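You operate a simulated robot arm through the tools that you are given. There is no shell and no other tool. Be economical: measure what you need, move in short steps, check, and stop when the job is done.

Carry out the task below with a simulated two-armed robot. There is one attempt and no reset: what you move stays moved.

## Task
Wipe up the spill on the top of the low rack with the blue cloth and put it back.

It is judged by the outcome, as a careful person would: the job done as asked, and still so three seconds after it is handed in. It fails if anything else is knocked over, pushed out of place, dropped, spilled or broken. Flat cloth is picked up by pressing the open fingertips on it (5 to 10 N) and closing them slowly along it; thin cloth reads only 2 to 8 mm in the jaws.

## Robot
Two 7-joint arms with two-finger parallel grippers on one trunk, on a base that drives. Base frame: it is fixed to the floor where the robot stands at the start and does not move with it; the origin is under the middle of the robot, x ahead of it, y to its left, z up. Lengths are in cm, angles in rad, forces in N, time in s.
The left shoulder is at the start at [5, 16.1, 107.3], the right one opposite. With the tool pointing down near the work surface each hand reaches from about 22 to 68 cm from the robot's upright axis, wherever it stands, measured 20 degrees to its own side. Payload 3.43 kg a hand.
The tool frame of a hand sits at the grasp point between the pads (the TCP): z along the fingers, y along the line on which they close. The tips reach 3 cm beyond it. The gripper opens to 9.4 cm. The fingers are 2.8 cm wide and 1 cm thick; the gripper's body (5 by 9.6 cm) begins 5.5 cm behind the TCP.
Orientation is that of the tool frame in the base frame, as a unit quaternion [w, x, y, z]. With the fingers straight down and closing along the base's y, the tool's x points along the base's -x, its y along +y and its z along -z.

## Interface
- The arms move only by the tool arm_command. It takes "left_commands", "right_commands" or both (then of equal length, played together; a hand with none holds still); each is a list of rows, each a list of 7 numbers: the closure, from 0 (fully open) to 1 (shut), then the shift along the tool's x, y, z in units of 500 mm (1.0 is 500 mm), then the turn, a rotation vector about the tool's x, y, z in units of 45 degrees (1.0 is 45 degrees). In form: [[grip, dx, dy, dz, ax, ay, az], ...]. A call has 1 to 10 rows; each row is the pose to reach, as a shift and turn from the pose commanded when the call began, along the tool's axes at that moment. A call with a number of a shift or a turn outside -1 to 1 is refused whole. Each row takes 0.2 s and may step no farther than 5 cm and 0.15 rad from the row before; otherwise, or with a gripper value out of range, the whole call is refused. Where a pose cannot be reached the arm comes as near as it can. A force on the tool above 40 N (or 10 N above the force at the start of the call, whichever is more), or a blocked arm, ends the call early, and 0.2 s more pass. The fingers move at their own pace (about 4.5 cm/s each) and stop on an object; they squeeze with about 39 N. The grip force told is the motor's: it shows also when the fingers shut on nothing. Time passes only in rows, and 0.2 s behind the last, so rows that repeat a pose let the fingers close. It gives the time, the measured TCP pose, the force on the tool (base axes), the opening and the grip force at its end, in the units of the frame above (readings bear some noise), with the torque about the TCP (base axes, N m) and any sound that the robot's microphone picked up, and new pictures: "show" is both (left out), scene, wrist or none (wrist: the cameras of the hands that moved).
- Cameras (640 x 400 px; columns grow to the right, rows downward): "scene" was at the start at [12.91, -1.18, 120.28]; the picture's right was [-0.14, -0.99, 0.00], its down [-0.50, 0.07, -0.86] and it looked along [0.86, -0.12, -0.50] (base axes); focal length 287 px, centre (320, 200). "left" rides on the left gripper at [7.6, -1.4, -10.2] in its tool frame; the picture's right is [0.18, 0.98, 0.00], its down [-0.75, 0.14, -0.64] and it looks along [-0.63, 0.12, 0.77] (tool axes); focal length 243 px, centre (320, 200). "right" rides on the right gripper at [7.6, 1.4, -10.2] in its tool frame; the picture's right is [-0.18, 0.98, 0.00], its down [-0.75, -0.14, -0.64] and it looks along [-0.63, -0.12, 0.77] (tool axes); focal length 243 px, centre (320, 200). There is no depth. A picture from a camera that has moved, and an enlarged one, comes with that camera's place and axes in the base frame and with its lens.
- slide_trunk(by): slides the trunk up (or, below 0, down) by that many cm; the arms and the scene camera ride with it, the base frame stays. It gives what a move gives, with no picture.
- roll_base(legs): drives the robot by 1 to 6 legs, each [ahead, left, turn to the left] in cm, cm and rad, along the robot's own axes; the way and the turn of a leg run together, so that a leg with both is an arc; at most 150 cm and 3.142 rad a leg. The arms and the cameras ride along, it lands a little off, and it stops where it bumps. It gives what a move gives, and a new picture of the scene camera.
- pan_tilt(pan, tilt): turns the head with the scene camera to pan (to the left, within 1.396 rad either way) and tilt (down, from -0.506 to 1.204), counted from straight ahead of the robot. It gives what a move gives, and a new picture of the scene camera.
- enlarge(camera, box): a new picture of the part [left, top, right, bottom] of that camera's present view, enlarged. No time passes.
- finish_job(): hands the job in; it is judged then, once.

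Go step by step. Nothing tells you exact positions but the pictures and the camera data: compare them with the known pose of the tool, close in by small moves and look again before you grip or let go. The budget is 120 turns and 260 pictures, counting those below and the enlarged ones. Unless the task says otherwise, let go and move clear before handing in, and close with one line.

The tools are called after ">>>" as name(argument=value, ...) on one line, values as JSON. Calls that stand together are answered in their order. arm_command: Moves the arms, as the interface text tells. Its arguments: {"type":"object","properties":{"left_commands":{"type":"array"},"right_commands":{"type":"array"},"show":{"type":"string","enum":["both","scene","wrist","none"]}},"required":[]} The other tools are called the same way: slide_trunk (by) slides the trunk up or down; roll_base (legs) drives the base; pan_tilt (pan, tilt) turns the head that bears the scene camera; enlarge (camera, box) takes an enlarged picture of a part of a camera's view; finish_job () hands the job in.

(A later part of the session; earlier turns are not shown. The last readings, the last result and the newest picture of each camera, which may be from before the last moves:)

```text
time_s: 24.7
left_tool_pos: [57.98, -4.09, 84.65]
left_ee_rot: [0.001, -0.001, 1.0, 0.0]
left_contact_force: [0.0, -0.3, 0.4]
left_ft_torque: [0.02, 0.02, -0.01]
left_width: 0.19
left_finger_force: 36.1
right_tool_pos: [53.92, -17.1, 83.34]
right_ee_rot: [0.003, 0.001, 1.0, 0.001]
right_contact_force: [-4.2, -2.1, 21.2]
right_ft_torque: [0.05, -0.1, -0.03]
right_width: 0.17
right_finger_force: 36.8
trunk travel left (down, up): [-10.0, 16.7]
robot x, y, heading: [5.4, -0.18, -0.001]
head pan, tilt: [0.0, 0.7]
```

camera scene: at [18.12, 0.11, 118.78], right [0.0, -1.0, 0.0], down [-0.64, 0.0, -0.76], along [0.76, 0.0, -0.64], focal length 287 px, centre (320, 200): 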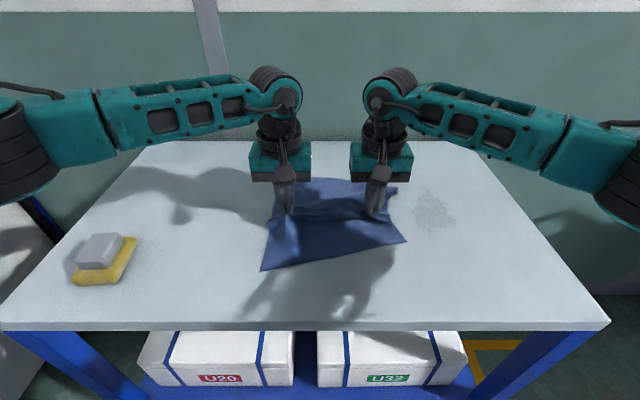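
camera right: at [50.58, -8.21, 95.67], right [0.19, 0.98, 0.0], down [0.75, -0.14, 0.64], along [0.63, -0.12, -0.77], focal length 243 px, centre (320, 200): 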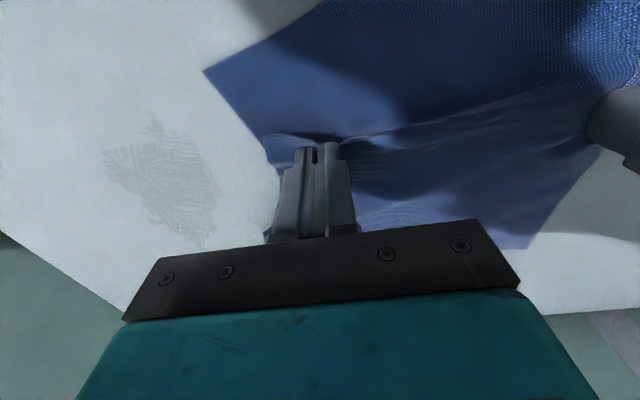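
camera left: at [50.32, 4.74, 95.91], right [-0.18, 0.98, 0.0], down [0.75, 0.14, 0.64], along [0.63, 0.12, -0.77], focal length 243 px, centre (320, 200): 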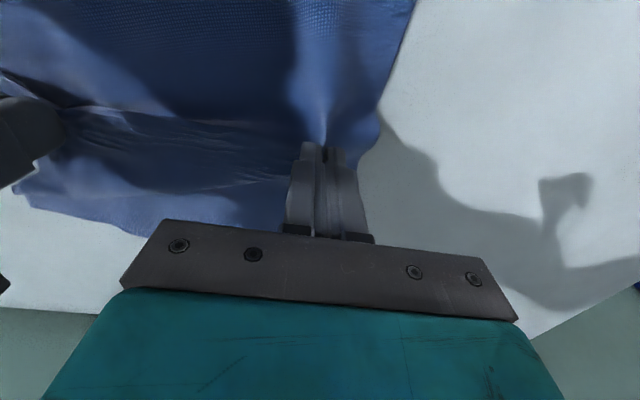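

>>> arm_command(right_commands=[[1, 0, -0.06, 0, 0, 0, 0], [1, 0, -0.12, 0, 0, 0, 0], [1, 0, -0.18, 0, 0, 0, 0], [1, 0, -0.24, 0, 0, 0, 0], [1, -0.04, -0.24, 0, 0, 0, 0], [1, -0.04, -0.18, 0, 0, 0, 0], [1, -0.04, -0.12, 0, 0, 0, 0], [1, -0.04, -0.06, 0, 0, 0, 0], [1, -0.04, 0, 0, 0, 0, 0], [1, -0.08, 0, 0, 0, 0, 0]], left_commands=[[1, 0, -0.045, 0, 0, 0, 0], [1, 0, -0.09, 0, 0, 0, 0], [1, 0, -0.135, 0, 0, 0, 0], [1, 0, -0.17, 0, 0, 0, 0], [1, 0, -0.17, 0, 0, 0, 0], [1, 0, -0.135, 0, 0, 0, 0], [1, 0, -0.09, 0, 0, 0, 0], [1, 0, -0.045, 0, 0, 0, 0], [1, 0, 0, 0, 0, 0, 0], [1, 0, 0, 0, 0, 0, 0]], show="wrist")

```text
time_s: 26.9
left_tool_pos: [57.7, -3.97, 84.98]
left_ee_rot: [0.0, 0.0, 1.0, 0.001]
left_contact_force: [-0.9, -0.4, 0.5]
left_ft_torque: [0.04, 0.01, 0.01]
left_width: 0.16
left_finger_force: 36.8
right_tool_pos: [57.96, -16.94, 83.18]
right_ee_rot: [0.001, 0.0, 1.0, 0.001]
right_contact_force: [-8.1, 0.9, 23.6]
right_ft_torque: [0.27, 0.06, 0.08]
right_width: 0.19
right_finger_force: 36.7
trunk travel left (down, up): [-10.0, 16.7]
robot x, y, heading: [5.61, 0.26, 0.001]
head pan, tilt: [0.0, 0.7]
camera right: at [50.35, -15.49, 93.6], right [0.18, 0.98, 0.0], down [0.75, -0.14, 0.64], along [0.63, -0.12, -0.77], focal length 243 px, centre (320, 200)
camera left: at [50.13, -5.48, 95.28], right [-0.19, 0.98, 0.0], down [0.75, 0.14, 0.64], along [0.63, 0.12, -0.77], focal length 243 px, centre (320, 200)
```

right: 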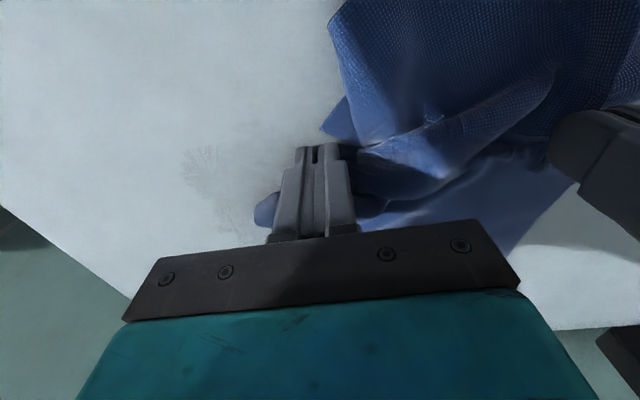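
left: 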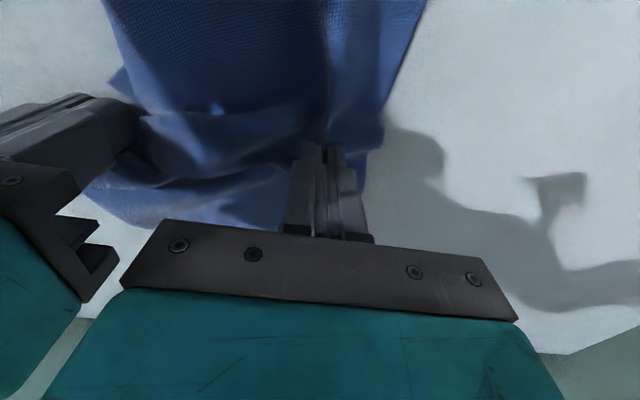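

The near part is coming clean. I'll continue at x≈58 and 60.

>>> arm_command(right_commands=[[1, 0, -0.06, 0, 0, 0, 0], [1, 0, -0.12, 0, 0, 0, 0], [1, 0, -0.18, 0, 0, 0, 0], [1, 0, -0.24, 0, 0, 0, 0], [1, -0.04, -0.24, 0, 0, 0, 0], [1, -0.04, -0.18, 0, 0, 0, 0], [1, -0.04, -0.12, 0, 0, 0, 0], [1, -0.04, -0.06, 0, 0, 0, 0], [1, -0.04, 0, 0, 0, 0, 0], [1, -0.08, 0, 0, 0, 0, 0]], left_commands=[[1, 0, -0.045, 0, 0, 0, 0], [1, 0, -0.09, 0, 0, 0, 0], [1, 0, -0.135, 0, 0, 0, 0], [1, 0, -0.17, 0, 0, 0, 0], [1, 0, -0.17, 0, 0, 0, 0], [1, 0, -0.135, 0, 0, 0, 0], [1, 0, -0.09, 0, 0, 0, 0], [1, 0, -0.045, 0, 0, 0, 0], [1, 0, 0, 0, 0, 0, 0], [1, -0.04, 0, 0, 0, 0, 0]], show="none")

>>> arm_command(right_commands=[[1, 0, -0.06, 0, 0, 0, 0], [1, 0, -0.12, 0, 0, 0, 0], [1, 0, -0.18, 0, 0, 0, 0], [1, 0, -0.24, 0, 0, 0, 0], [1, -0.04, -0.24, 0, 0, 0, 0], [1, -0.04, -0.18, 0, 0, 0, 0], [1, -0.04, -0.12, 0, 0, 0, 0], [1, -0.04, -0.06, 0, 0, 0, 0], [1, -0.04, 0, 0, 0, 0, 0], [1, -0.08, 0, 0, 0, 0, 0]], left_commands=[[1, 0, -0.045, 0, 0, 0, 0], [1, 0, -0.09, 0, 0, 0, 0], [1, 0, -0.135, 0, 0, 0, 0], [1, 0, -0.17, 0, 0, 0, 0], [1, 0, -0.17, 0, 0, 0, 0], [1, 0, -0.135, 0, 0, 0, 0], [1, 0, -0.09, 0, 0, 0, 0], [1, 0, -0.045, 0, 0, 0, 0], [1, 0, 0, 0, 0, 0, 0], [1, -0.04, 0, 0, 0, 0, 0]])

```text
time_s: 29.1
left_tool_pos: [59.93, -4.0, 84.97]
left_ee_rot: [0.0, -0.001, 1.0, 0.0]
left_contact_force: [0.4, 0.5, 0.7]
left_ft_torque: [-0.01, -0.04, -0.01]
left_width: 0.18
left_finger_force: 36.3
right_tool_pos: [61.88, -16.96, 83.26]
right_ee_rot: [0.0, 0.0, 1.0, 0.001]
right_contact_force: [-6.2, 1.2, 15.9]
right_ft_torque: [0.19, 0.02, 0.08]
right_width: 0.18
right_finger_force: 36.5
trunk travel left (down, up): [-10.0, 16.7]
robot x, y, heading: [5.49, 0.26, 0.001]
head pan, tilt: [0.0, 0.7]
```

```text
time_s: 31.3
left_tool_pos: [61.81, -3.84, 84.89]
left_ee_rot: [0.001, -0.001, 1.0, -0.001]
left_contact_force: [-0.5, 0.0, 0.0]
left_ft_torque: [-0.02, 0.01, -0.01]
left_width: 0.15
left_finger_force: 36.7
left hand out of reach, approached as far as the arm can: row 4, 5
right_tool_pos: [65.94, -16.95, 83.2]
right_ee_rot: [0.001, 0.0, 1.0, 0.002]
right_contact_force: [-6.1, 1.1, 17.1]
right_ft_torque: [0.13, 0.09, 0.09]
right_width: 0.18
right_finger_force: 36.7
trunk travel left (down, up): [-10.0, 16.7]
robot x, y, heading: [5.48, 0.02, 0.0]
head pan, tilt: [0.0, 0.7]
camera scene: at [17.9, 0.16, 118.8], right [0.0, -1.0, 0.0], down [-0.64, 0.0, -0.77], along [0.77, 0.0, -0.64], focal length 287 px, centre (320, 200)
camera right: at [58.23, -15.38, 93.6], right [0.18, 0.98, 0.0], down [0.75, -0.14, 0.64], along [0.63, -0.12, -0.77], focal length 243 px, centre (320, 200)
camera left: at [54.23, -5.42, 95.17], right [-0.19, 0.98, 0.0], down [0.75, 0.14, 0.64], along [0.63, 0.12, -0.77], focal length 243 px, centre (320, 200)
```

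scene: 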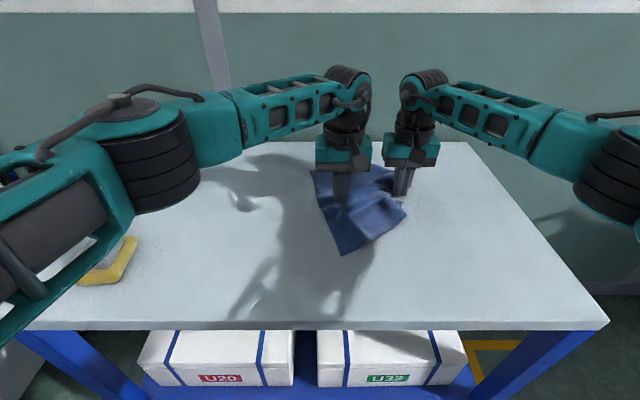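
right: 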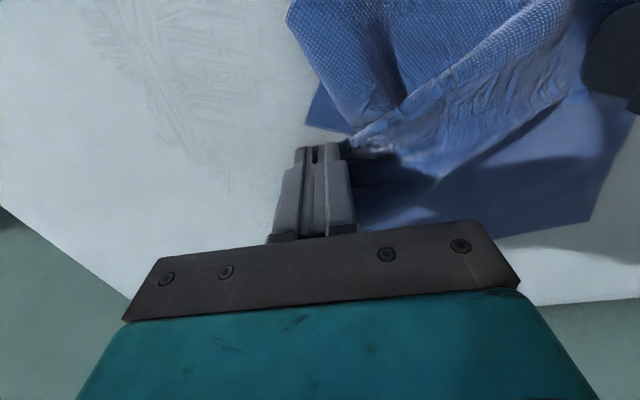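
left: 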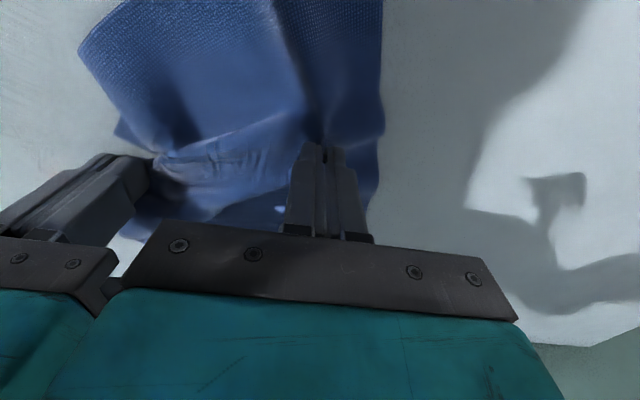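

It's much fainter now. I'll make return passes on the in-between lines: x 66, 65, then 63, 61.

>>> arm_command(right_commands=[[1, 0, -0.06, 0, 0, 0, 0], [1, 0, -0.12, 0, 0, 0, 0], [1, 0, -0.18, 0, 0, 0, 0], [1, 0, -0.22, 0, 0, 0, 0], [1, 0.02, -0.22, 0, 0, 0, 0], [1, 0.02, -0.18, 0, 0, 0, 0], [1, 0.02, -0.12, 0, 0, 0, 0], [1, 0.02, -0.06, 0, 0, 0, 0], [1, 0.02, 0, 0, 0, 0, 0], [1, 0.06, 0, 0, 0, 0, 0]], left_commands=[[1, 0.02, -0.04, 0, 0, 0, 0], [1, 0.04, -0.08, 0, 0, 0, 0], [1, 0.04, -0.11, 0, 0, 0, 0], [1, 0.04, -0.14, 0, 0, 0, 0], [1, 0.04, -0.14, 0, 0, 0, 0], [1, 0.04, -0.11, 0, 0, 0, 0], [1, 0.04, -0.08, 0, 0, 0, 0], [1, 0.06, -0.04, 0, 0, 0, 0], [1, 0.08, 0, 0, 0, 0, 0], [1, 0.08, 0, 0, 0, 0, 0]], show="none")

>>> arm_command(right_commands=[[1, 0, -0.06, 0, 0, 0, 0], [1, 0, -0.12, 0, 0, 0, 0], [1, 0, -0.18, 0, 0, 0, 0], [1, 0, -0.24, 0, 0, 0, 0], [1, 0.04, -0.24, 0, 0, 0, 0], [1, 0.04, -0.18, 0, 0, 0, 0], [1, 0.04, -0.12, 0, 0, 0, 0], [1, 0.04, -0.06, 0, 0, 0, 0], [1, 0.04, 0, 0, 0, 0, 0], [1, 0.08, 0, 0, 0, 0, 0]], left_commands=[[1, 0, -0.045, 0, 0, 0, 0], [1, 0, -0.09, 0, 0, 0, 0], [1, 0, -0.135, 0, 0, 0, 0], [1, 0, -0.17, 0, 0, 0, 0], [1, 0, -0.17, 0, 0, 0, 0], [1, 0, -0.135, 0, 0, 0, 0], [1, 0, -0.09, 0, 0, 0, 0], [1, 0, -0.045, 0, 0, 0, 0], [1, 0, 0, 0, 0, 0, 0], [1, 0, 0, 0, 0, 0, 0]])

```text
time_s: 33.5
left_tool_pos: [57.88, -4.0, 84.71]
left_ee_rot: [0.0, -0.001, 1.0, 0.0]
left_contact_force: [0.3, 0.7, 1.0]
left_ft_torque: [0.04, -0.02, -0.05]
left_width: 0.14
left_finger_force: 36.5
left hand out of reach, approached as far as the arm can: row 4, 5
right_tool_pos: [63.11, -16.92, 83.22]
right_ee_rot: [0.002, 0.001, 1.0, 0.001]
right_contact_force: [6.5, -0.2, 17.9]
right_ft_torque: [0.16, -0.32, -0.02]
right_width: 0.17
right_finger_force: 35.9
trunk travel left (down, up): [-10.0, 16.7]
robot x, y, heading: [5.76, -0.07, 0.0]
head pan, tilt: [0.0, 0.7]
```

```text
time_s: 35.7
left_tool_pos: [58.08, -3.92, 84.6]
left_ee_rot: [0.0, 0.0, 1.0, 0.0]
left_contact_force: [0.9, 0.7, 0.5]
left_ft_torque: [0.0, 0.0, 0.03]
left_width: 0.16
left_finger_force: 36.5
right_tool_pos: [58.98, -16.87, 83.32]
right_ee_rot: [0.002, 0.0, 1.0, 0.001]
right_contact_force: [6.0, 0.7, 17.6]
right_ft_torque: [0.12, -0.33, -0.01]
right_width: 0.16
right_finger_force: 36.5
trunk travel left (down, up): [-10.0, 16.7]
robot x, y, heading: [5.27, 0.38, -0.0]
head pan, tilt: [0.0, 0.7]
camera scene: at [18.02, 0.15, 118.79], right [0.0, -1.0, 0.0], down [-0.64, 0.0, -0.77], along [0.77, 0.0, -0.64], focal length 287 px, centre (320, 200)
camera right: at [51.34, -15.35, 93.57], right [0.18, 0.98, 0.0], down [0.75, -0.14, 0.64], along [0.63, -0.12, -0.77], focal length 243 px, centre (320, 200)
camera left: at [50.48, -5.41, 94.97], right [-0.19, 0.98, 0.0], down [0.75, 0.14, 0.64], along [0.63, 0.12, -0.77], focal length 243 px, centre (320, 200)
```

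scene: 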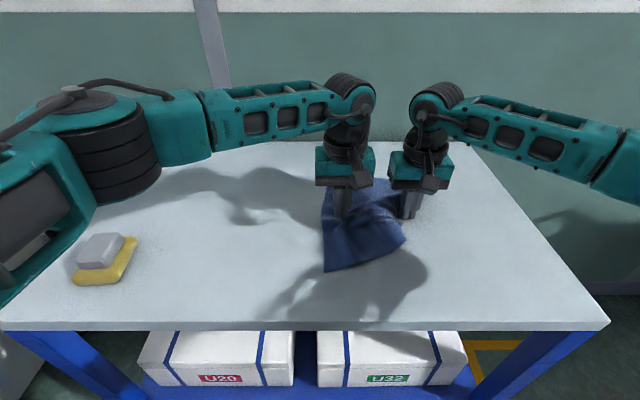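
right: 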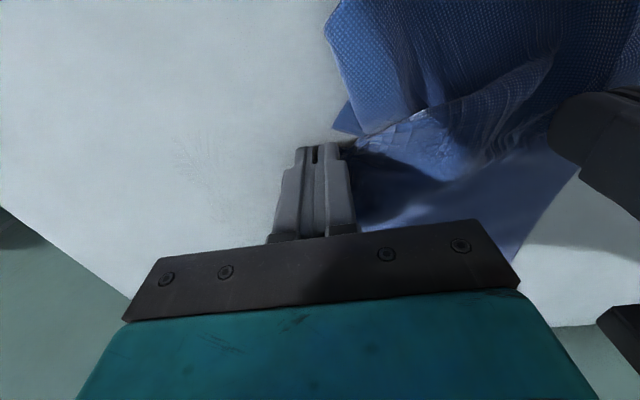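
left: 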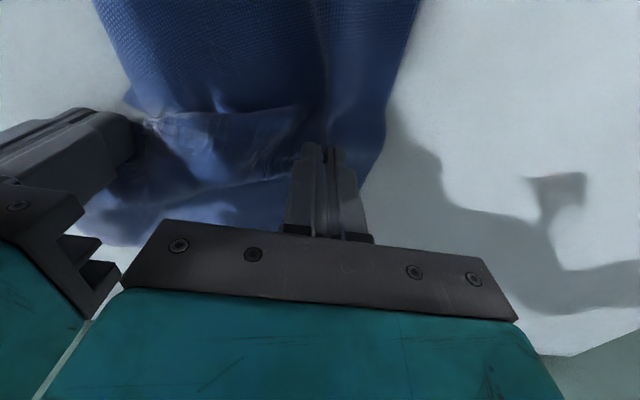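

Almost gone. Two more passes (x≈59, 57, then 55, 53), and I'll check again.

>>> arm_command(right_commands=[[1, 0, -0.06, 0, 0, 0, 0], [1, 0, -0.12, 0, 0, 0, 0], [1, 0, -0.18, 0, 0, 0, 0], [1, 0, -0.24, 0, 0, 0, 0], [1, 0.04, -0.24, 0, 0, 0, 0], [1, 0.04, -0.18, 0, 0, 0, 0], [1, 0.04, -0.12, 0, 0, 0, 0], [1, 0.04, -0.06, 0, 0, 0, 0], [1, 0.04, 0, 0, 0, 0, 0], [1, 0.08, 0, 0, 0, 0, 0]], left_commands=[[1, 0, -0.045, 0, 0, 0, 0], [1, 0, -0.09, 0, 0, 0, 0], [1, 0, -0.135, 0, 0, 0, 0], [1, 0, -0.17, 0, 0, 0, 0], [1, 0, -0.17, 0, 0, 0, 0], [1, 0, -0.135, 0, 0, 0, 0], [1, 0, -0.09, 0, 0, 0, 0], [1, 0, -0.045, 0, 0, 0, 0], [1, 0, 0, 0, 0, 0, 0], [1, 0, 0, 0, 0, 0, 0]], show="none")

>>> arm_command(right_commands=[[1, 0, -0.06, 0, 0, 0, 0], [1, 0, -0.12, 0, 0, 0, 0], [1, 0, -0.18, 0, 0, 0, 0], [1, 0, -0.24, 0, 0, 0, 0], [1, 0.03, -0.24, 0, 0, 0, 0], [1, 0.03, -0.18, 0, 0, 0, 0], [1, 0.03, -0.12, 0, 0, 0, 0], [1, 0.03, -0.06, 0, 0, 0, 0], [1, 0.03, 0, 0, 0, 0, 0], [1, 0.03, 0.04, -0.05, 0, 0, 0]], left_commands=[[1, 0, -0.045, 0, 0, 0, 0], [1, 0, -0.09, 0, 0, 0, 0], [1, 0, -0.135, 0, 0, 0, 0], [1, 0, -0.17, 0, 0, 0, 0], [1, 0, -0.17, 0, 0, 0, 0], [1, 0, -0.135, 0, 0, 0, 0], [1, 0, -0.09, 0, 0, 0, 0], [1, 0, -0.045, 0, 0, 0, 0], [1, 0, 0, 0, 0, 0, 0], [1, 0, 0.04, -0.02, 0, 0, 0]], show="none")

>>> arm_command(right_commands=[[1, -0.05, 0.06, 0, 0, 0, 0], [1, -0.09, 0.12, 0, 0, 0, 0], [1, -0.09, 0.18, 0, 0, 0, 0]], left_commands=[[1, 0, 0.08, 0, 0, 0, 0], [1, 0, 0.16, 0, 0, 0, 0], [1, 0, 0.2, 0, 0, 0, 0]])

>>> enlarge(camera="scene", box=[380, 160, 540, 300])

```text
time_s: 37.9
left_tool_pos: [57.87, -4.02, 84.69]
left_ee_rot: [0.0, -0.001, 1.0, 0.0]
left_contact_force: [-0.4, -0.2, 0.8]
left_ft_torque: [-0.01, 0.01, 0.0]
left_width: 0.18
left_finger_force: 36.3
right_tool_pos: [55.07, -16.89, 83.23]
right_ee_rot: [0.002, 0.001, 1.0, 0.002]
right_contact_force: [6.6, 1.8, 20.5]
right_ft_torque: [0.13, -0.36, -0.04]
right_width: 0.18
right_finger_force: 35.9
trunk travel left (down, up): [-10.0, 16.7]
robot x, y, heading: [5.32, 0.18, -0.002]
head pan, tilt: [0.0, 0.7]
```

```text
time_s: 40.1
left_tool_pos: [57.82, -2.03, 85.75]
left_ee_rot: [0.0, -0.001, 1.0, 0.001]
left_contact_force: [0.8, -1.0, 0.9]
left_ft_torque: [0.0, -0.01, 0.0]
left_width: 0.16
left_finger_force: 36.2
right_tool_pos: [53.39, -14.98, 85.46]
right_ee_rot: [-0.002, 0.0, 1.0, -0.002]
right_contact_force: [0.4, 0.3, -0.3]
right_ft_torque: [-0.03, -0.03, 0.0]
right_width: 0.15
right_finger_force: 36.6
trunk travel left (down, up): [-10.0, 16.7]
robot x, y, heading: [5.56, -0.01, -0.001]
head pan, tilt: [0.0, 0.7]
```

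```text
time_s: 40.9
left_tool_pos: [57.97, 7.99, 86.05]
left_ee_rot: [-0.001, 0.0, 1.0, 0.0]
left_contact_force: [-0.5, 0.0, -1.6]
left_ft_torque: [0.01, 0.0, 0.02]
left_width: 0.17
left_finger_force: 36.7
right_tool_pos: [58.19, -6.03, 85.59]
right_ee_rot: [-0.001, 0.0, 1.0, -0.001]
right_contact_force: [0.0, 0.7, 1.2]
right_ft_torque: [-0.05, 0.01, 0.0]
right_width: 0.14
right_finger_force: 36.5
trunk travel left (down, up): [-10.0, 16.7]
robot x, y, heading: [5.54, 0.04, -0.001]
head pan, tilt: [0.0, 0.7]
camera scene: at [18.12, 0.1, 118.78], right [0.0, -1.0, 0.0], down [-0.64, 0.0, -0.76], along [0.76, 0.0, -0.64], focal length 287 px, centre (320, 200)
camera right: at [50.51, -4.49, 95.93], right [0.19, 0.98, 0.0], down [0.75, -0.14, 0.64], along [0.63, -0.12, -0.77], focal length 243 px, centre (320, 200)
camera left: at [50.47, 6.52, 96.3], right [-0.18, 0.98, 0.0], down [0.75, 0.14, 0.64], along [0.63, 0.12, -0.77], focal length 243 px, centre (320, 200)
```

scene: 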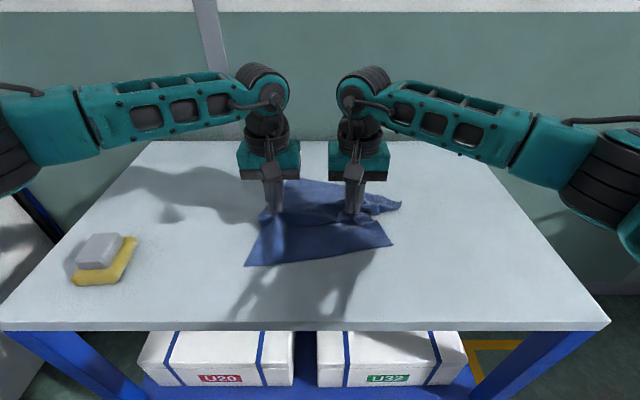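
right: 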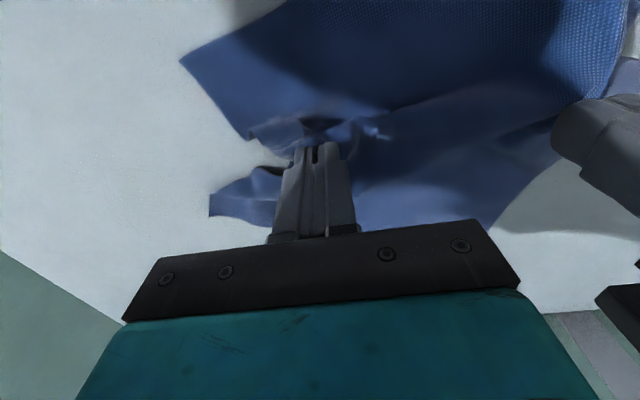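
left: 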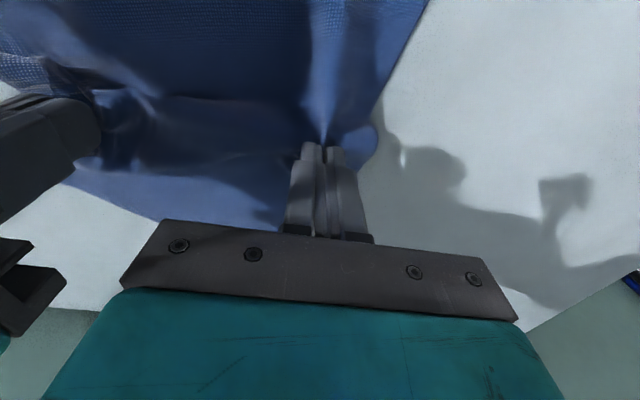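

```text
2.86 times, centred on (460, 230) of scene
camera zoom: at [18.12, 0.1, 118.78], right [0.0, -1.0, 0.0], down [-0.64, 0.0, -0.76], along [0.76, 0.0, -0.64], focal length 820 px, centre (-80, 114)
```

zoom: 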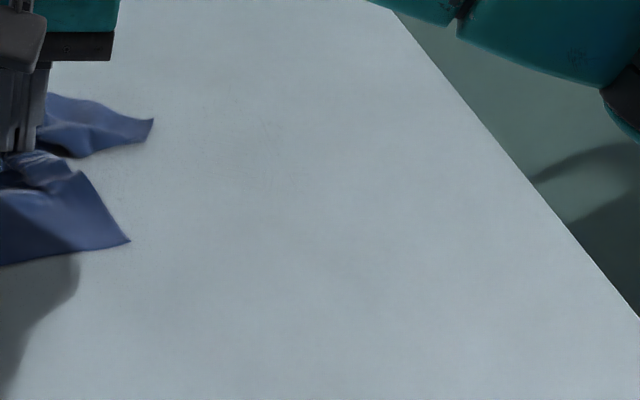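

The spill looks wiped. A tighter zoom will show whether any traces remain.

>>> enlarge(camera="scene", box=[400, 175, 480, 245])

```text
5.71 times, centred on (440, 210) of scene
camera zoom: at [18.12, 0.1, 118.78], right [0.0, -1.0, 0.0], down [-0.64, 0.0, -0.76], along [0.76, 0.0, -0.64], focal length 1640 px, centre (-366, 143)
```

zoom: 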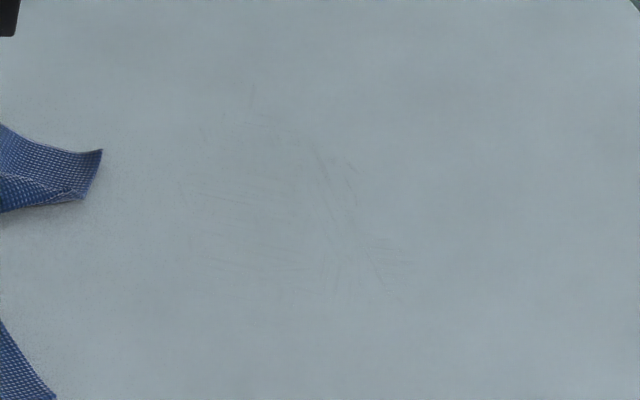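

Only faint streaks remain. I'll do one more finishing round along x over y -18.5 to -26.5.

>>> arm_command(right_commands=[[1, 0.01, -0.07, 0, 0, 0, 0], [1, 0.02, -0.14, 0, 0, 0, 0], [1, 0.04, -0.2, 0, 0, 0, 0], [1, 0.054, -0.25, 0, 0, 0, 0], [1, 0.054, -0.25, 0.035, 0, 0, 0], [1, 0.054, -0.25, 0.046, 0, 0, 0], [1, 0.054, -0.25, 0.051, 0, 0, 0]], left_commands=[[1, 0, -0.07, 0, 0, 0, 0], [1, 0, -0.14, 0, 0, 0, 0], [1, 0, -0.21, 0, 0, 0, 0], [1, 0, -0.27, 0, 0, 0, 0], [1, 0, -0.27, 0.02, 0, 0, 0], [1, 0, -0.27, 0.02, 0, 0, 0], [1, 0, -0.27, 0.02, 0, 0, 0]], show="none")

>>> arm_command(right_commands=[[1, -0.06, 0, 0, 0, 0, 0], [1, -0.12, 0, 0, 0, 0, 0], [1, -0.18, 0, 0, 0, 0, 0], [1, -0.24, 0, 0, 0, 0, 0], [1, -0.24, -0.032, 0, 0, 0, 0], [1, -0.18, -0.032, 0, 0, 0, 0], [1, -0.12, -0.032, 0, 0, 0, 0], [1, -0.06, -0.032, 0, 0, 0, 0], [1, 0, -0.032, 0, 0, 0, 0], [1, 0, -0.064, 0, 0, 0, 0]], left_commands=[[1, 0, 0, 0, 0, 0, 0], [1, 0, 0, 0, 0, 0, 0], [1, 0, 0, 0, 0, 0, 0], [1, 0, 0, 0, 0, 0, 0], [1, 0, -0.032, 0, 0, 0, 0], [1, 0, -0.032, 0, 0, 0, 0], [1, 0, -0.032, 0, 0, 0, 0], [1, 0, -0.032, 0, 0, 0, 0], [1, 0, -0.032, 0, 0, 0, 0], [1, 0, -0.06, 0, 0, 0, 0]], show="none")

>>> arm_command(right_commands=[[1, -0.06, 0, 0, 0, 0, 0], [1, -0.12, 0, 0, 0, 0, 0], [1, -0.18, 0, 0, 0, 0, 0], [1, -0.24, 0, 0, 0, 0, 0], [1, -0.24, -0.032, 0, 0, 0, 0], [1, -0.18, -0.032, 0, 0, 0, 0], [1, -0.12, -0.032, 0, 0, 0, 0], [1, -0.06, -0.032, 0, 0, 0, 0], [1, 0, -0.032, 0, 0, 0, 0], [1, 0, -0.064, 0, 0, 0, 0]], left_commands=[[1, 0, 0, 0, 0, 0, 0], [1, 0, 0, 0, 0, 0, 0], [1, 0, 0, 0, 0, 0, 0], [1, 0, 0, 0, 0, 0, 0], [1, 0, -0.032, 0, 0, 0, 0], [1, 0, -0.032, 0, 0, 0, 0], [1, 0, -0.032, 0, 0, 0, 0], [1, 0, -0.032, 0, 0, 0, 0], [1, 0, -0.032, 0, 0, 0, 0], [1, 0, -0.06, 0, 0, 0, 0]], show="scene")

```text
time_s: 42.5
left_tool_pos: [57.95, -5.59, 84.84]
left_ee_rot: [-0.001, 0.0, 1.0, 0.0]
left_contact_force: [-0.1, -0.1, 0.7]
left_ft_torque: [-0.02, 0.01, -0.01]
left_width: 0.18
left_finger_force: 36.2
right_tool_pos: [55.29, -18.79, 83.24]
right_ee_rot: [0.001, 0.002, 1.0, 0.001]
right_contact_force: [-1.9, -2.2, 14.2]
right_ft_torque: [0.0, -0.03, 0.03]
right_width: 0.17
right_finger_force: 36.4
trunk travel left (down, up): [-10.0, 16.7]
robot x, y, heading: [5.66, 0.13, -0.001]
head pan, tilt: [0.0, 0.7]
```

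```text
time_s: 44.7
left_tool_pos: [57.88, -8.5, 85.05]
left_ee_rot: [0.0, 0.0, 1.0, -0.001]
left_contact_force: [-0.3, 0.1, 0.5]
left_ft_torque: [0.0, 0.02, -0.03]
left_width: 0.15
left_finger_force: 36.9
right_tool_pos: [55.19, -21.55, 83.25]
right_ee_rot: [0.001, 0.0, 1.0, 0.001]
right_contact_force: [-1.8, 7.1, 22.1]
right_ft_torque: [0.29, -0.13, 0.04]
right_width: 0.14
right_finger_force: 35.9
trunk travel left (down, up): [-10.0, 16.7]
robot x, y, heading: [5.74, 0.13, -0.002]
head pan, tilt: [0.0, 0.7]
```

```text
time_s: 46.9
left_tool_pos: [57.76, -11.38, 84.99]
left_ee_rot: [0.0, -0.001, 1.0, -0.001]
left_contact_force: [0.6, -0.5, -0.6]
left_ft_torque: [0.02, -0.03, 0.02]
left_width: 0.16
left_finger_force: 36.4
right_tool_pos: [55.38, -24.83, 83.23]
right_ee_rot: [0.002, -0.001, 1.0, 0.0]
right_contact_force: [-2.0, 7.5, 22.6]
right_ft_torque: [0.32, -0.14, 0.07]
right_width: 0.14
right_finger_force: 36.0
trunk travel left (down, up): [-10.0, 16.7]
robot x, y, heading: [5.74, 0.24, -0.0]
head pan, tilt: [0.0, 0.7]
camera scene: at [17.92, 0.21, 118.82], right [0.0, -1.0, 0.0], down [-0.64, 0.0, -0.77], along [0.77, 0.0, -0.64], focal length 287 px, centre (320, 200)
```

scene: 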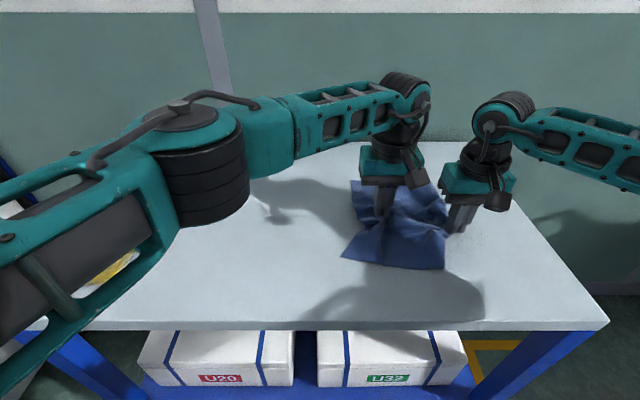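

Now the final two strokes, then lift and move back.

>>> arm_command(right_commands=[[1, -0.06, 0, 0, 0, 0, 0], [1, -0.12, 0, 0, 0, 0, 0], [1, -0.18, 0, 0, 0, 0, 0], [1, -0.23, 0, 0, 0, 0, 0], [1, -0.23, -0.032, 0, 0, 0, 0], [1, -0.17, -0.032, 0, 0, 0, 0], [1, -0.11, -0.032, 0, 0, 0, 0], [1, -0.05, -0.032, 0, 0, 0, 0], [1, -0.05, -0.02, -0.05, 0, 0, 0], [1, -0.054, 0.04, -0.05, 0, 0, 0]], left_commands=[[1, 0, 0, 0, 0, 0, 0], [1, 0, 0, 0, 0, 0, 0], [1, 0, 0, 0, 0, 0, 0], [1, 0, 0, 0, 0, 0, 0], [1, 0, -0.02, 0, 0, 0, 0], [1, 0, -0.02, 0, 0, 0, 0], [1, 0, -0.02, 0, 0, 0, 0], [1, 0, -0.02, 0, 0, 0, 0], [1, 0, 0, -0.01, 0, 0, 0], [1, 0, 0.06, -0.02, 0, 0, 0]], show="none")

>>> arm_command(right_commands=[[1, 0, 0.06, 0, 0, 0, 0], [1, 0, 0.12, 0, 0, 0, 0], [1, 0, 0.18, 0, 0, 0, 0], [1, 0, 0.24, 0, 0, 0, 0], [1, 0, 0.3, 0, 0, 0, 0], [1, 0, 0.36, 0, 0, 0, 0]], left_commands=[[1, 0, 0.07, 0, 0, 0, 0], [1, 0, 0.14, 0, 0, 0, 0], [1, 0, 0.2, 0, 0, 0, 0], [1, 0, 0.26, 0, 0, 0, 0], [1, 0, 0.32, 0, 0, 0, 0], [1, 0, 0.38, 0, 0, 0, 0]])

>>> enlarge(camera="scene", box=[400, 175, 480, 245])

```text
time_s: 49.1
left_tool_pos: [58.14, -8.39, 85.65]
left_ee_rot: [-0.001, -0.001, 1.0, -0.001]
left_contact_force: [-0.4, -0.1, 0.1]
left_ft_torque: [-0.01, -0.01, 0.0]
left_width: 0.15
left_finger_force: 36.2
right_tool_pos: [58.12, -23.1, 85.24]
right_ee_rot: [-0.001, 0.0, 1.0, -0.002]
right_contact_force: [-0.5, -0.7, 1.3]
right_ft_torque: [0.0, 0.03, 0.01]
right_width: 0.16
right_finger_force: 36.0
trunk travel left (down, up): [-10.0, 16.7]
robot x, y, heading: [5.72, -0.14, -0.002]
head pan, tilt: [0.0, 0.7]
```

```text
time_s: 50.5
left_tool_pos: [57.95, 10.67, 85.72]
left_ee_rot: [-0.001, 0.0, 1.0, 0.0]
left_contact_force: [-0.3, 0.1, 0.2]
left_ft_torque: [0.0, 0.02, 0.02]
left_width: 0.17
left_finger_force: 36.3
right_tool_pos: [58.07, -5.02, 85.72]
right_ee_rot: [-0.001, 0.002, 1.0, -0.001]
right_contact_force: [-0.7, 0.2, 0.0]
right_ft_torque: [0.03, 0.0, -0.02]
right_width: 0.18
right_finger_force: 36.7
trunk travel left (down, up): [-10.0, 16.7]
robot x, y, heading: [5.86, -0.25, 0.001]
head pan, tilt: [0.0, 0.7]
camera scene: at [18.11, 0.12, 118.78], right [0.0, -1.0, 0.0], down [-0.64, 0.0, -0.77], along [0.77, 0.0, -0.64], focal length 287 px, centre (320, 200)
camera right: at [50.48, -3.35, 96.12], right [0.19, 0.98, 0.0], down [0.75, -0.14, 0.64], along [0.63, -0.12, -0.77], focal length 243 px, centre (320, 200)
camera left: at [50.33, 9.14, 96.12], right [-0.18, 0.98, 0.0], down [0.75, 0.14, 0.64], along [0.63, 0.12, -0.77], focal length 243 px, centre (320, 200)
```

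scene: 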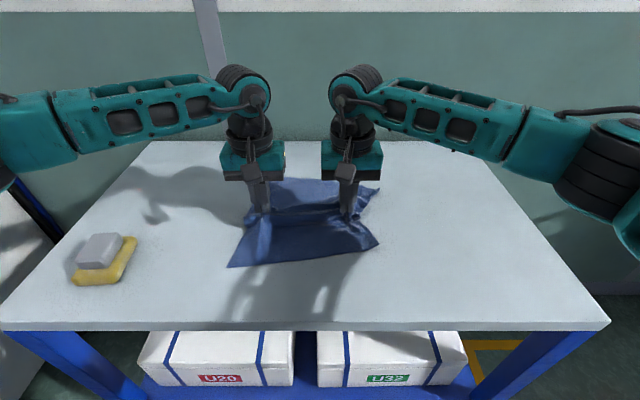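
right: 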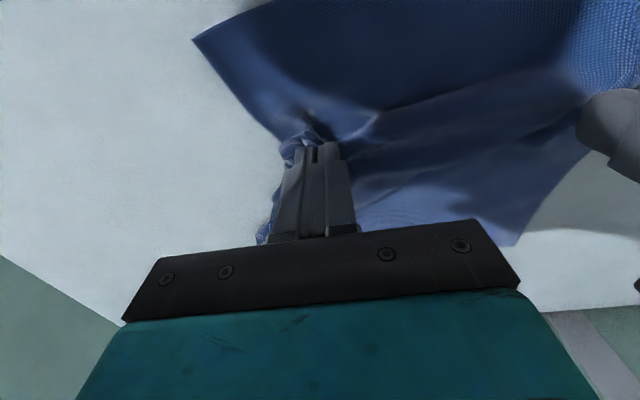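
left: 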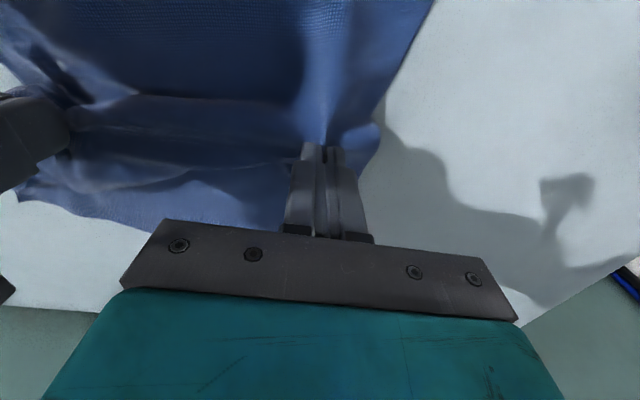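

```text
5.71 times, centred on (440, 210) of scene
camera zoom: at [18.11, 0.12, 118.78], right [0.0, -1.0, 0.0], down [-0.64, 0.0, -0.77], along [0.77, 0.0, -0.64], focal length 1640 px, centre (-366, 143)
```

zoom: 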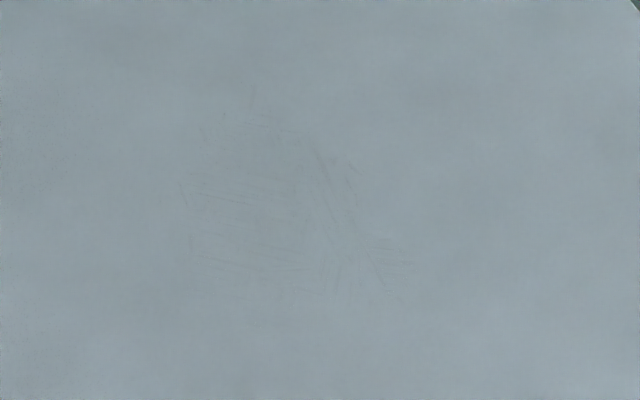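

The spill is essentially gone, with only hair-thin traces at x 57–64, y -20 to -25. I'll give that patch one more firm rub.

>>> arm_command(right_commands=[[1, 0.01, -0.05, 0, 0, 0, 0], [1, 0.02, -0.1, 0, 0, 0, 0], [1, 0.03, -0.16, 0, 0, 0, 0], [1, 0.032, -0.22, 0, 0, 0, 0], [1, 0.032, -0.28, 0, 0, 0, 0], [1, 0.032, -0.34, 0, 0, 0, 0], [1, 0.032, -0.4, 0, 0, 0, 0], [1, 0.032, -0.4, 0.035, 0, 0, 0], [1, 0.032, -0.4, 0.047, 0, 0, 0], [1, 0.032, -0.4, 0.053, 0, 0, 0]], left_commands=[[1, 0, -0.06, 0, 0, 0, 0], [1, 0, -0.12, 0, 0, 0, 0], [1, 0, -0.19, 0, 0, 0, 0], [1, 0, -0.25, 0, 0, 0, 0], [1, 0, -0.32, 0, 0, 0, 0], [1, 0, -0.38, 0, 0, 0, 0], [1, 0, -0.44, 0, 0, 0, 0], [1, 0, -0.44, 0.02, 0, 0, 0], [1, 0, -0.44, 0.02, 0, 0, 0], [1, 0, -0.44, 0.02, 0, 0, 0]], show="none")

>>> arm_command(right_commands=[[1, -0.06, 0, 0, 0, 0, 0], [1, -0.12, 0, 0, 0, 0, 0], [1, -0.17, 0, 0, 0, 0, 0], [1, -0.17, 0.02, 0, 0, 0, 0], [1, -0.12, 0.02, 0, 0, 0, 0], [1, -0.06, 0.02, 0, 0, 0, 0], [1, -0.03, 0, 0, 0, 0, 0], [1, -0.03, 0.06, 0, 0, 0, 0], [1, -0.03, 0.12, 0, 0, 0, 0], [1, -0.07, 0.12, 0, 0, 0, 0]], left_commands=[[1, 0, 0, 0, 0, 0, 0], [1, 0, 0, 0, 0, 0, 0], [1, 0, 0, 0, 0, 0, 0], [1, 0, 0.02, 0, 0, 0, 0], [1, 0, 0.02, 0, 0, 0, 0], [1, 0, 0.02, 0, 0, 0, 0], [1, 0, 0, 0, 0, 0, 0], [1, 0, 0.06, 0, 0, 0, 0], [1, 0, 0.12, 0, 0, 0, 0], [1, 0, 0.12, 0, 0, 0, 0]], show="none")

>>> arm_command(right_commands=[[1, 0, -0.06, 0, 0, 0, 0], [1, 0, -0.13, 0, 0, 0, 0], [1, -0.03, -0.13, 0, 0, 0, 0], [1, -0.03, -0.06, 0, 0, 0, 0], [1, -0.03, 0, 0, 0, 0, 0], [1, -0.07, 0, 0, 0, 0, 0], [1, -0.07, -0.06, 0, 0, 0, 0], [1, -0.07, -0.13, 0, 0, 0, 0], [1, -0.1, -0.06, 0, 0, 0, 0], [1, -0.1, 0, 0, 0, 0, 0]], left_commands=[[1, 0, -0.06, 0, 0, 0, 0], [1, 0, -0.11, 0, 0, 0, 0], [1, 0, -0.11, 0, 0, 0, 0], [1, 0, -0.06, 0, 0, 0, 0], [1, 0, 0, 0, 0, 0, 0], [1, 0, 0, 0, 0, 0, 0], [1, 0, -0.06, 0, 0, 0, 0], [1, 0, -0.11, 0, 0, 0, 0], [1, 0, -0.06, 0, 0, 0, 0], [1, 0, 0, 0, 0, 0, 0]], show="scene")

```text
time_s: 52.7
left_tool_pos: [58.01, -11.61, 84.96]
left_ee_rot: [0.0, 0.0, 1.0, 0.0]
left_contact_force: [0.7, 0.6, 0.7]
left_ft_torque: [0.03, 0.01, 0.0]
left_width: 0.15
left_finger_force: 36.2
right_tool_pos: [56.45, -24.97, 83.33]
right_ee_rot: [0.004, 0.001, 1.0, 0.001]
right_contact_force: [-1.6, 0.1, 23.2]
right_ft_torque: [0.05, -0.19, -0.03]
right_width: 0.18
right_finger_force: 36.1
trunk travel left (down, up): [-10.0, 16.7]
robot x, y, heading: [5.56, 0.07, 0.004]
head pan, tilt: [0.0, 0.7]
```

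```text
time_s: 54.9
left_tool_pos: [57.88, -5.46, 84.91]
left_ee_rot: [0.001, 0.0, 1.0, -0.001]
left_contact_force: [-0.6, 0.1, -0.3]
left_ft_torque: [-0.02, -0.01, 0.01]
left_width: 0.2
left_finger_force: 36.7
right_tool_pos: [59.7, -18.88, 83.4]
right_ee_rot: [0.001, -0.001, 1.0, 0.001]
right_contact_force: [-11.3, 1.2, 30.1]
right_ft_torque: [0.13, 0.06, 0.04]
right_width: 0.13
right_finger_force: 36.1
trunk travel left (down, up): [-10.0, 16.7]
robot x, y, heading: [5.37, 0.02, -0.006]
head pan, tilt: [0.0, 0.7]
```

```text
time_s: 57.1
left_tool_pos: [57.9, -5.79, 84.76]
left_ee_rot: [0.001, 0.001, 1.0, 0.0]
left_contact_force: [2.1, -3.3, -0.2]
left_ft_torque: [-0.12, -0.13, 0.02]
left_width: 0.16
left_finger_force: 36.4
right_tool_pos: [64.83, -19.25, 83.32]
right_ee_rot: [0.004, 0.002, 1.0, -0.001]
right_contact_force: [-2.3, -6.4, 29.2]
right_ft_torque: [-0.06, -0.19, -0.05]
right_width: 0.16
right_finger_force: 36.3
trunk travel left (down, up): [-10.0, 16.7]
robot x, y, heading: [5.58, -0.12, -0.005]
head pan, tilt: [0.0, 0.7]
camera scene: at [17.87, 0.11, 118.82], right [0.0, -1.0, 0.0], down [-0.64, 0.0, -0.77], along [0.77, 0.0, -0.64], focal length 287 px, centre (320, 200)
```

scene: 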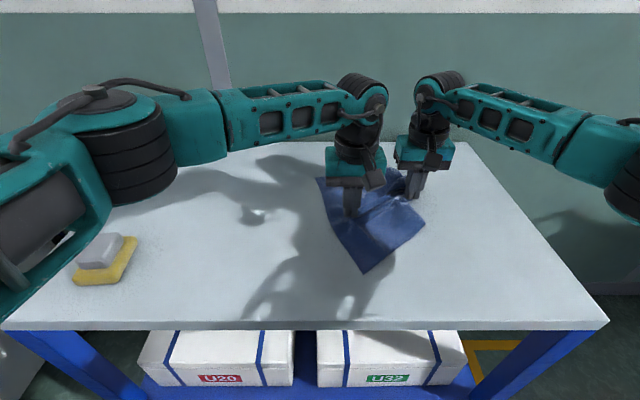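

Now lift, pull the cloth straight between the hands and start back.

>>> arm_command(right_commands=[[1, 0.02, 0, -0.05, 0, 0, 0], [1, 0.08, 0.02, -0.06, 0, 0, 0], [1, 0.134, 0.04, -0.06, 0, 0, 0], [1, 0.134, 0.08, -0.06, 0, 0, 0], [1, 0.134, 0.12, -0.06, 0, 0, 0], [1, 0.134, 0.168, -0.06, 0, 0, 0]], left_commands=[[1, 0, 0, -0.02, 0, 0, 0], [1, 0, 0.05, -0.03, 0, 0, 0], [1, 0, 0.09, -0.03, 0, 0, 0], [1, 0, 0.13, -0.03, 0, 0, 0], [1, 0, 0.17, -0.03, 0, 0, 0], [1, 0, 0.218, -0.03, 0, 0, 0]])

>>> enlarge(camera="scene", box=[400, 175, 480, 245])

```text
time_s: 58.5
left_tool_pos: [58.15, 5.42, 86.19]
left_ee_rot: [-0.001, -0.001, 1.0, 0.0]
left_contact_force: [-0.6, -1.8, -0.6]
left_ft_torque: [-0.07, 0.0, 0.01]
left_width: 0.15
left_finger_force: 37.0
right_tool_pos: [58.38, -10.74, 85.96]
right_ee_rot: [0.0, 0.0, 1.0, 0.0]
right_contact_force: [0.5, 2.1, 0.9]
right_ft_torque: [0.06, 0.0, 0.03]
right_width: 0.15
right_finger_force: 36.1
trunk travel left (down, up): [-10.0, 16.7]
robot x, y, heading: [5.7, 0.01, 0.0]
head pan, tilt: [0.0, 0.7]
camera scene: at [18.12, 0.11, 118.78], right [0.0, -1.0, 0.0], down [-0.64, 0.0, -0.76], along [0.76, 0.0, -0.64], focal length 287 px, centre (320, 200)
camera right: at [50.71, -9.08, 96.22], right [0.19, 0.98, 0.0], down [0.75, -0.14, 0.64], along [0.63, -0.12, -0.77], focal length 243 px, centre (320, 200)
camera left: at [50.48, 3.89, 96.65], right [-0.18, 0.98, 0.0], down [0.75, 0.14, 0.64], along [0.63, 0.12, -0.77], focal length 243 px, centre (320, 200)
```

scene: 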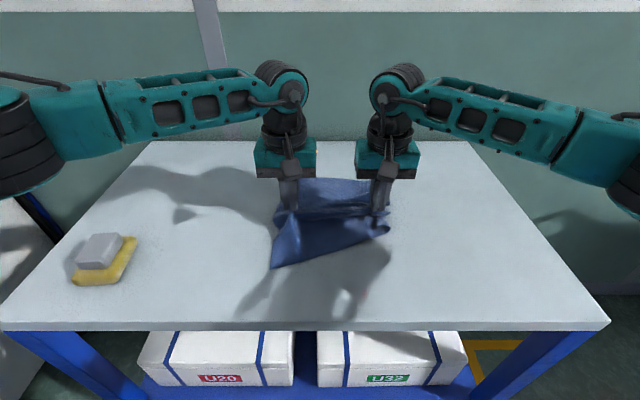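
right: 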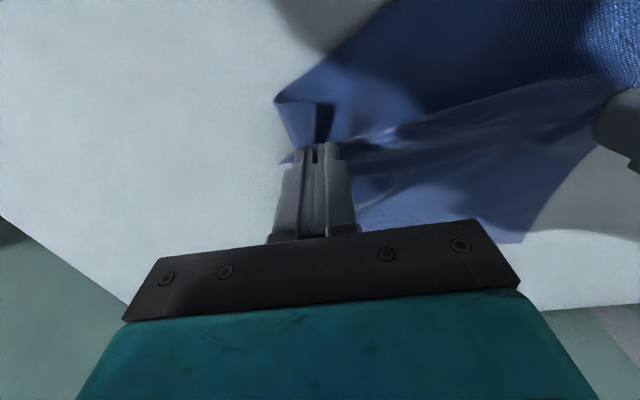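
left: 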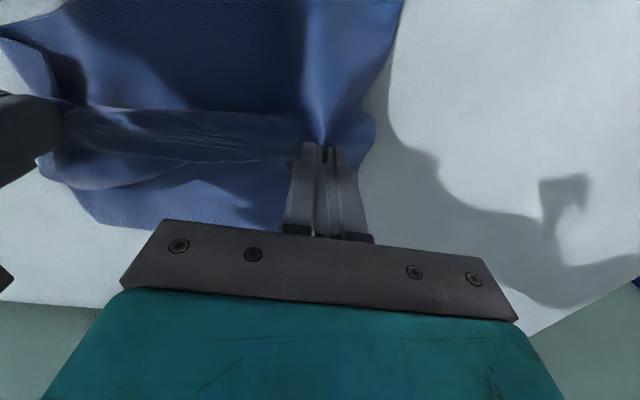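

```text
5.71 times, centred on (440, 210) of scene
camera zoom: at [18.12, 0.11, 118.78], right [0.0, -1.0, 0.0], down [-0.64, 0.0, -0.76], along [0.76, 0.0, -0.64], focal length 1640 px, centre (-366, 143)
```

zoom: 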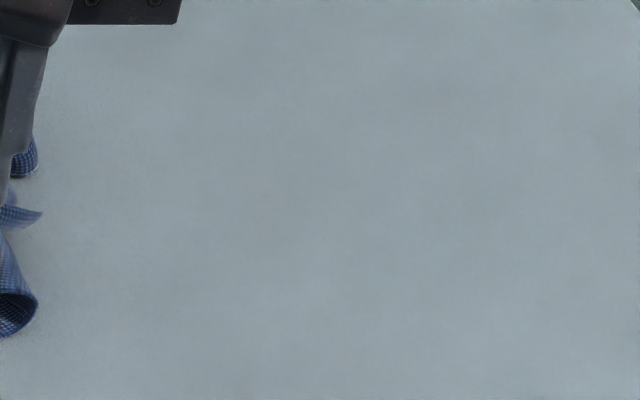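

The surface is fully clean now. I'll carry the cloth the remaining 15 cm back to its place.

>>> arm_command(right_commands=[[1, 0, 0.05, 0, 0, 0, 0], [1, 0, 0.1, 0, 0, 0, 0], [1, 0, 0.15, 0, 0, 0, 0], [1, 0, 0.2, 0, 0, 0, 0], [1, 0, 0.25, 0, 0, 0, 0], [1, 0, 0.304, 0, 0, 0, 0]], left_commands=[[1, 0, 0.05, 0, 0, 0, 0], [1, 0, 0.1, 0, 0, 0, 0], [1, 0, 0.15, 0, 0, 0, 0], [1, 0, 0.2, 0, 0, 0, 0], [1, 0, 0.25, 0, 0, 0, 0], [1, 0, 0.304, 0, 0, 0, 0]])

```text
time_s: 59.9
left_tool_pos: [57.98, 20.68, 86.15]
left_ee_rot: [-0.001, 0.0, 1.0, 0.0]
left_contact_force: [0.8, -1.4, 0.4]
left_ft_torque: [-0.07, -0.02, 0.04]
left_width: 0.16
left_finger_force: 36.5
right_tool_pos: [58.5, 4.6, 85.97]
right_ee_rot: [-0.001, 0.001, 1.0, 0.001]
right_contact_force: [0.3, 1.3, 0.3]
right_ft_torque: [0.09, -0.03, 0.02]
right_width: 0.15
right_finger_force: 36.5
trunk travel left (down, up): [-10.0, 16.7]
robot x, y, heading: [5.81, 0.14, 0.001]
head pan, tilt: [0.0, 0.7]
camera scene: at [18.11, 0.12, 118.78], right [0.0, -1.0, 0.0], down [-0.64, 0.0, -0.77], along [0.77, 0.0, -0.64], focal length 287 px, centre (320, 200)
camera right: at [50.79, 6.17, 96.28], right [0.19, 0.98, 0.0], down [0.75, -0.14, 0.64], along [0.63, -0.12, -0.77], focal length 243 px, centre (320, 200)
camera left: at [50.43, 19.08, 96.56], right [-0.18, 0.98, 0.0], down [0.76, 0.14, 0.64], along [0.63, 0.12, -0.77], focal length 243 px, centre (320, 200)
```

scene: 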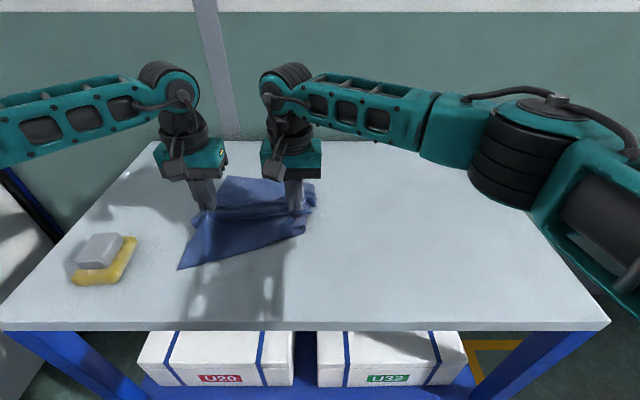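
right: 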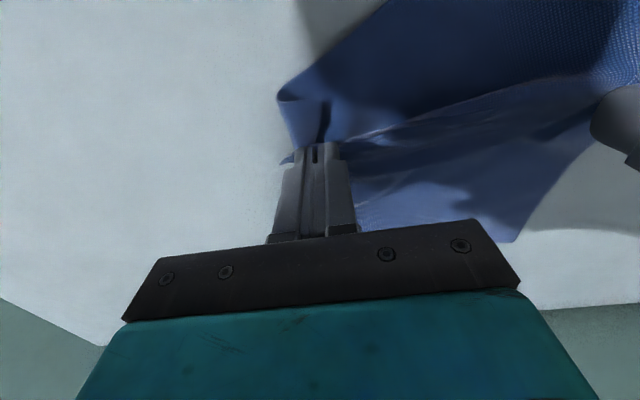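
left: 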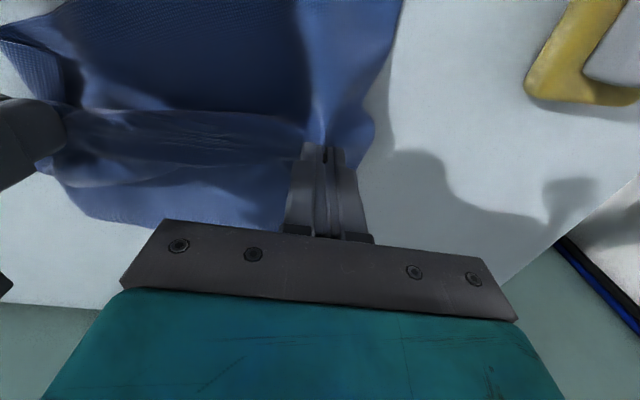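

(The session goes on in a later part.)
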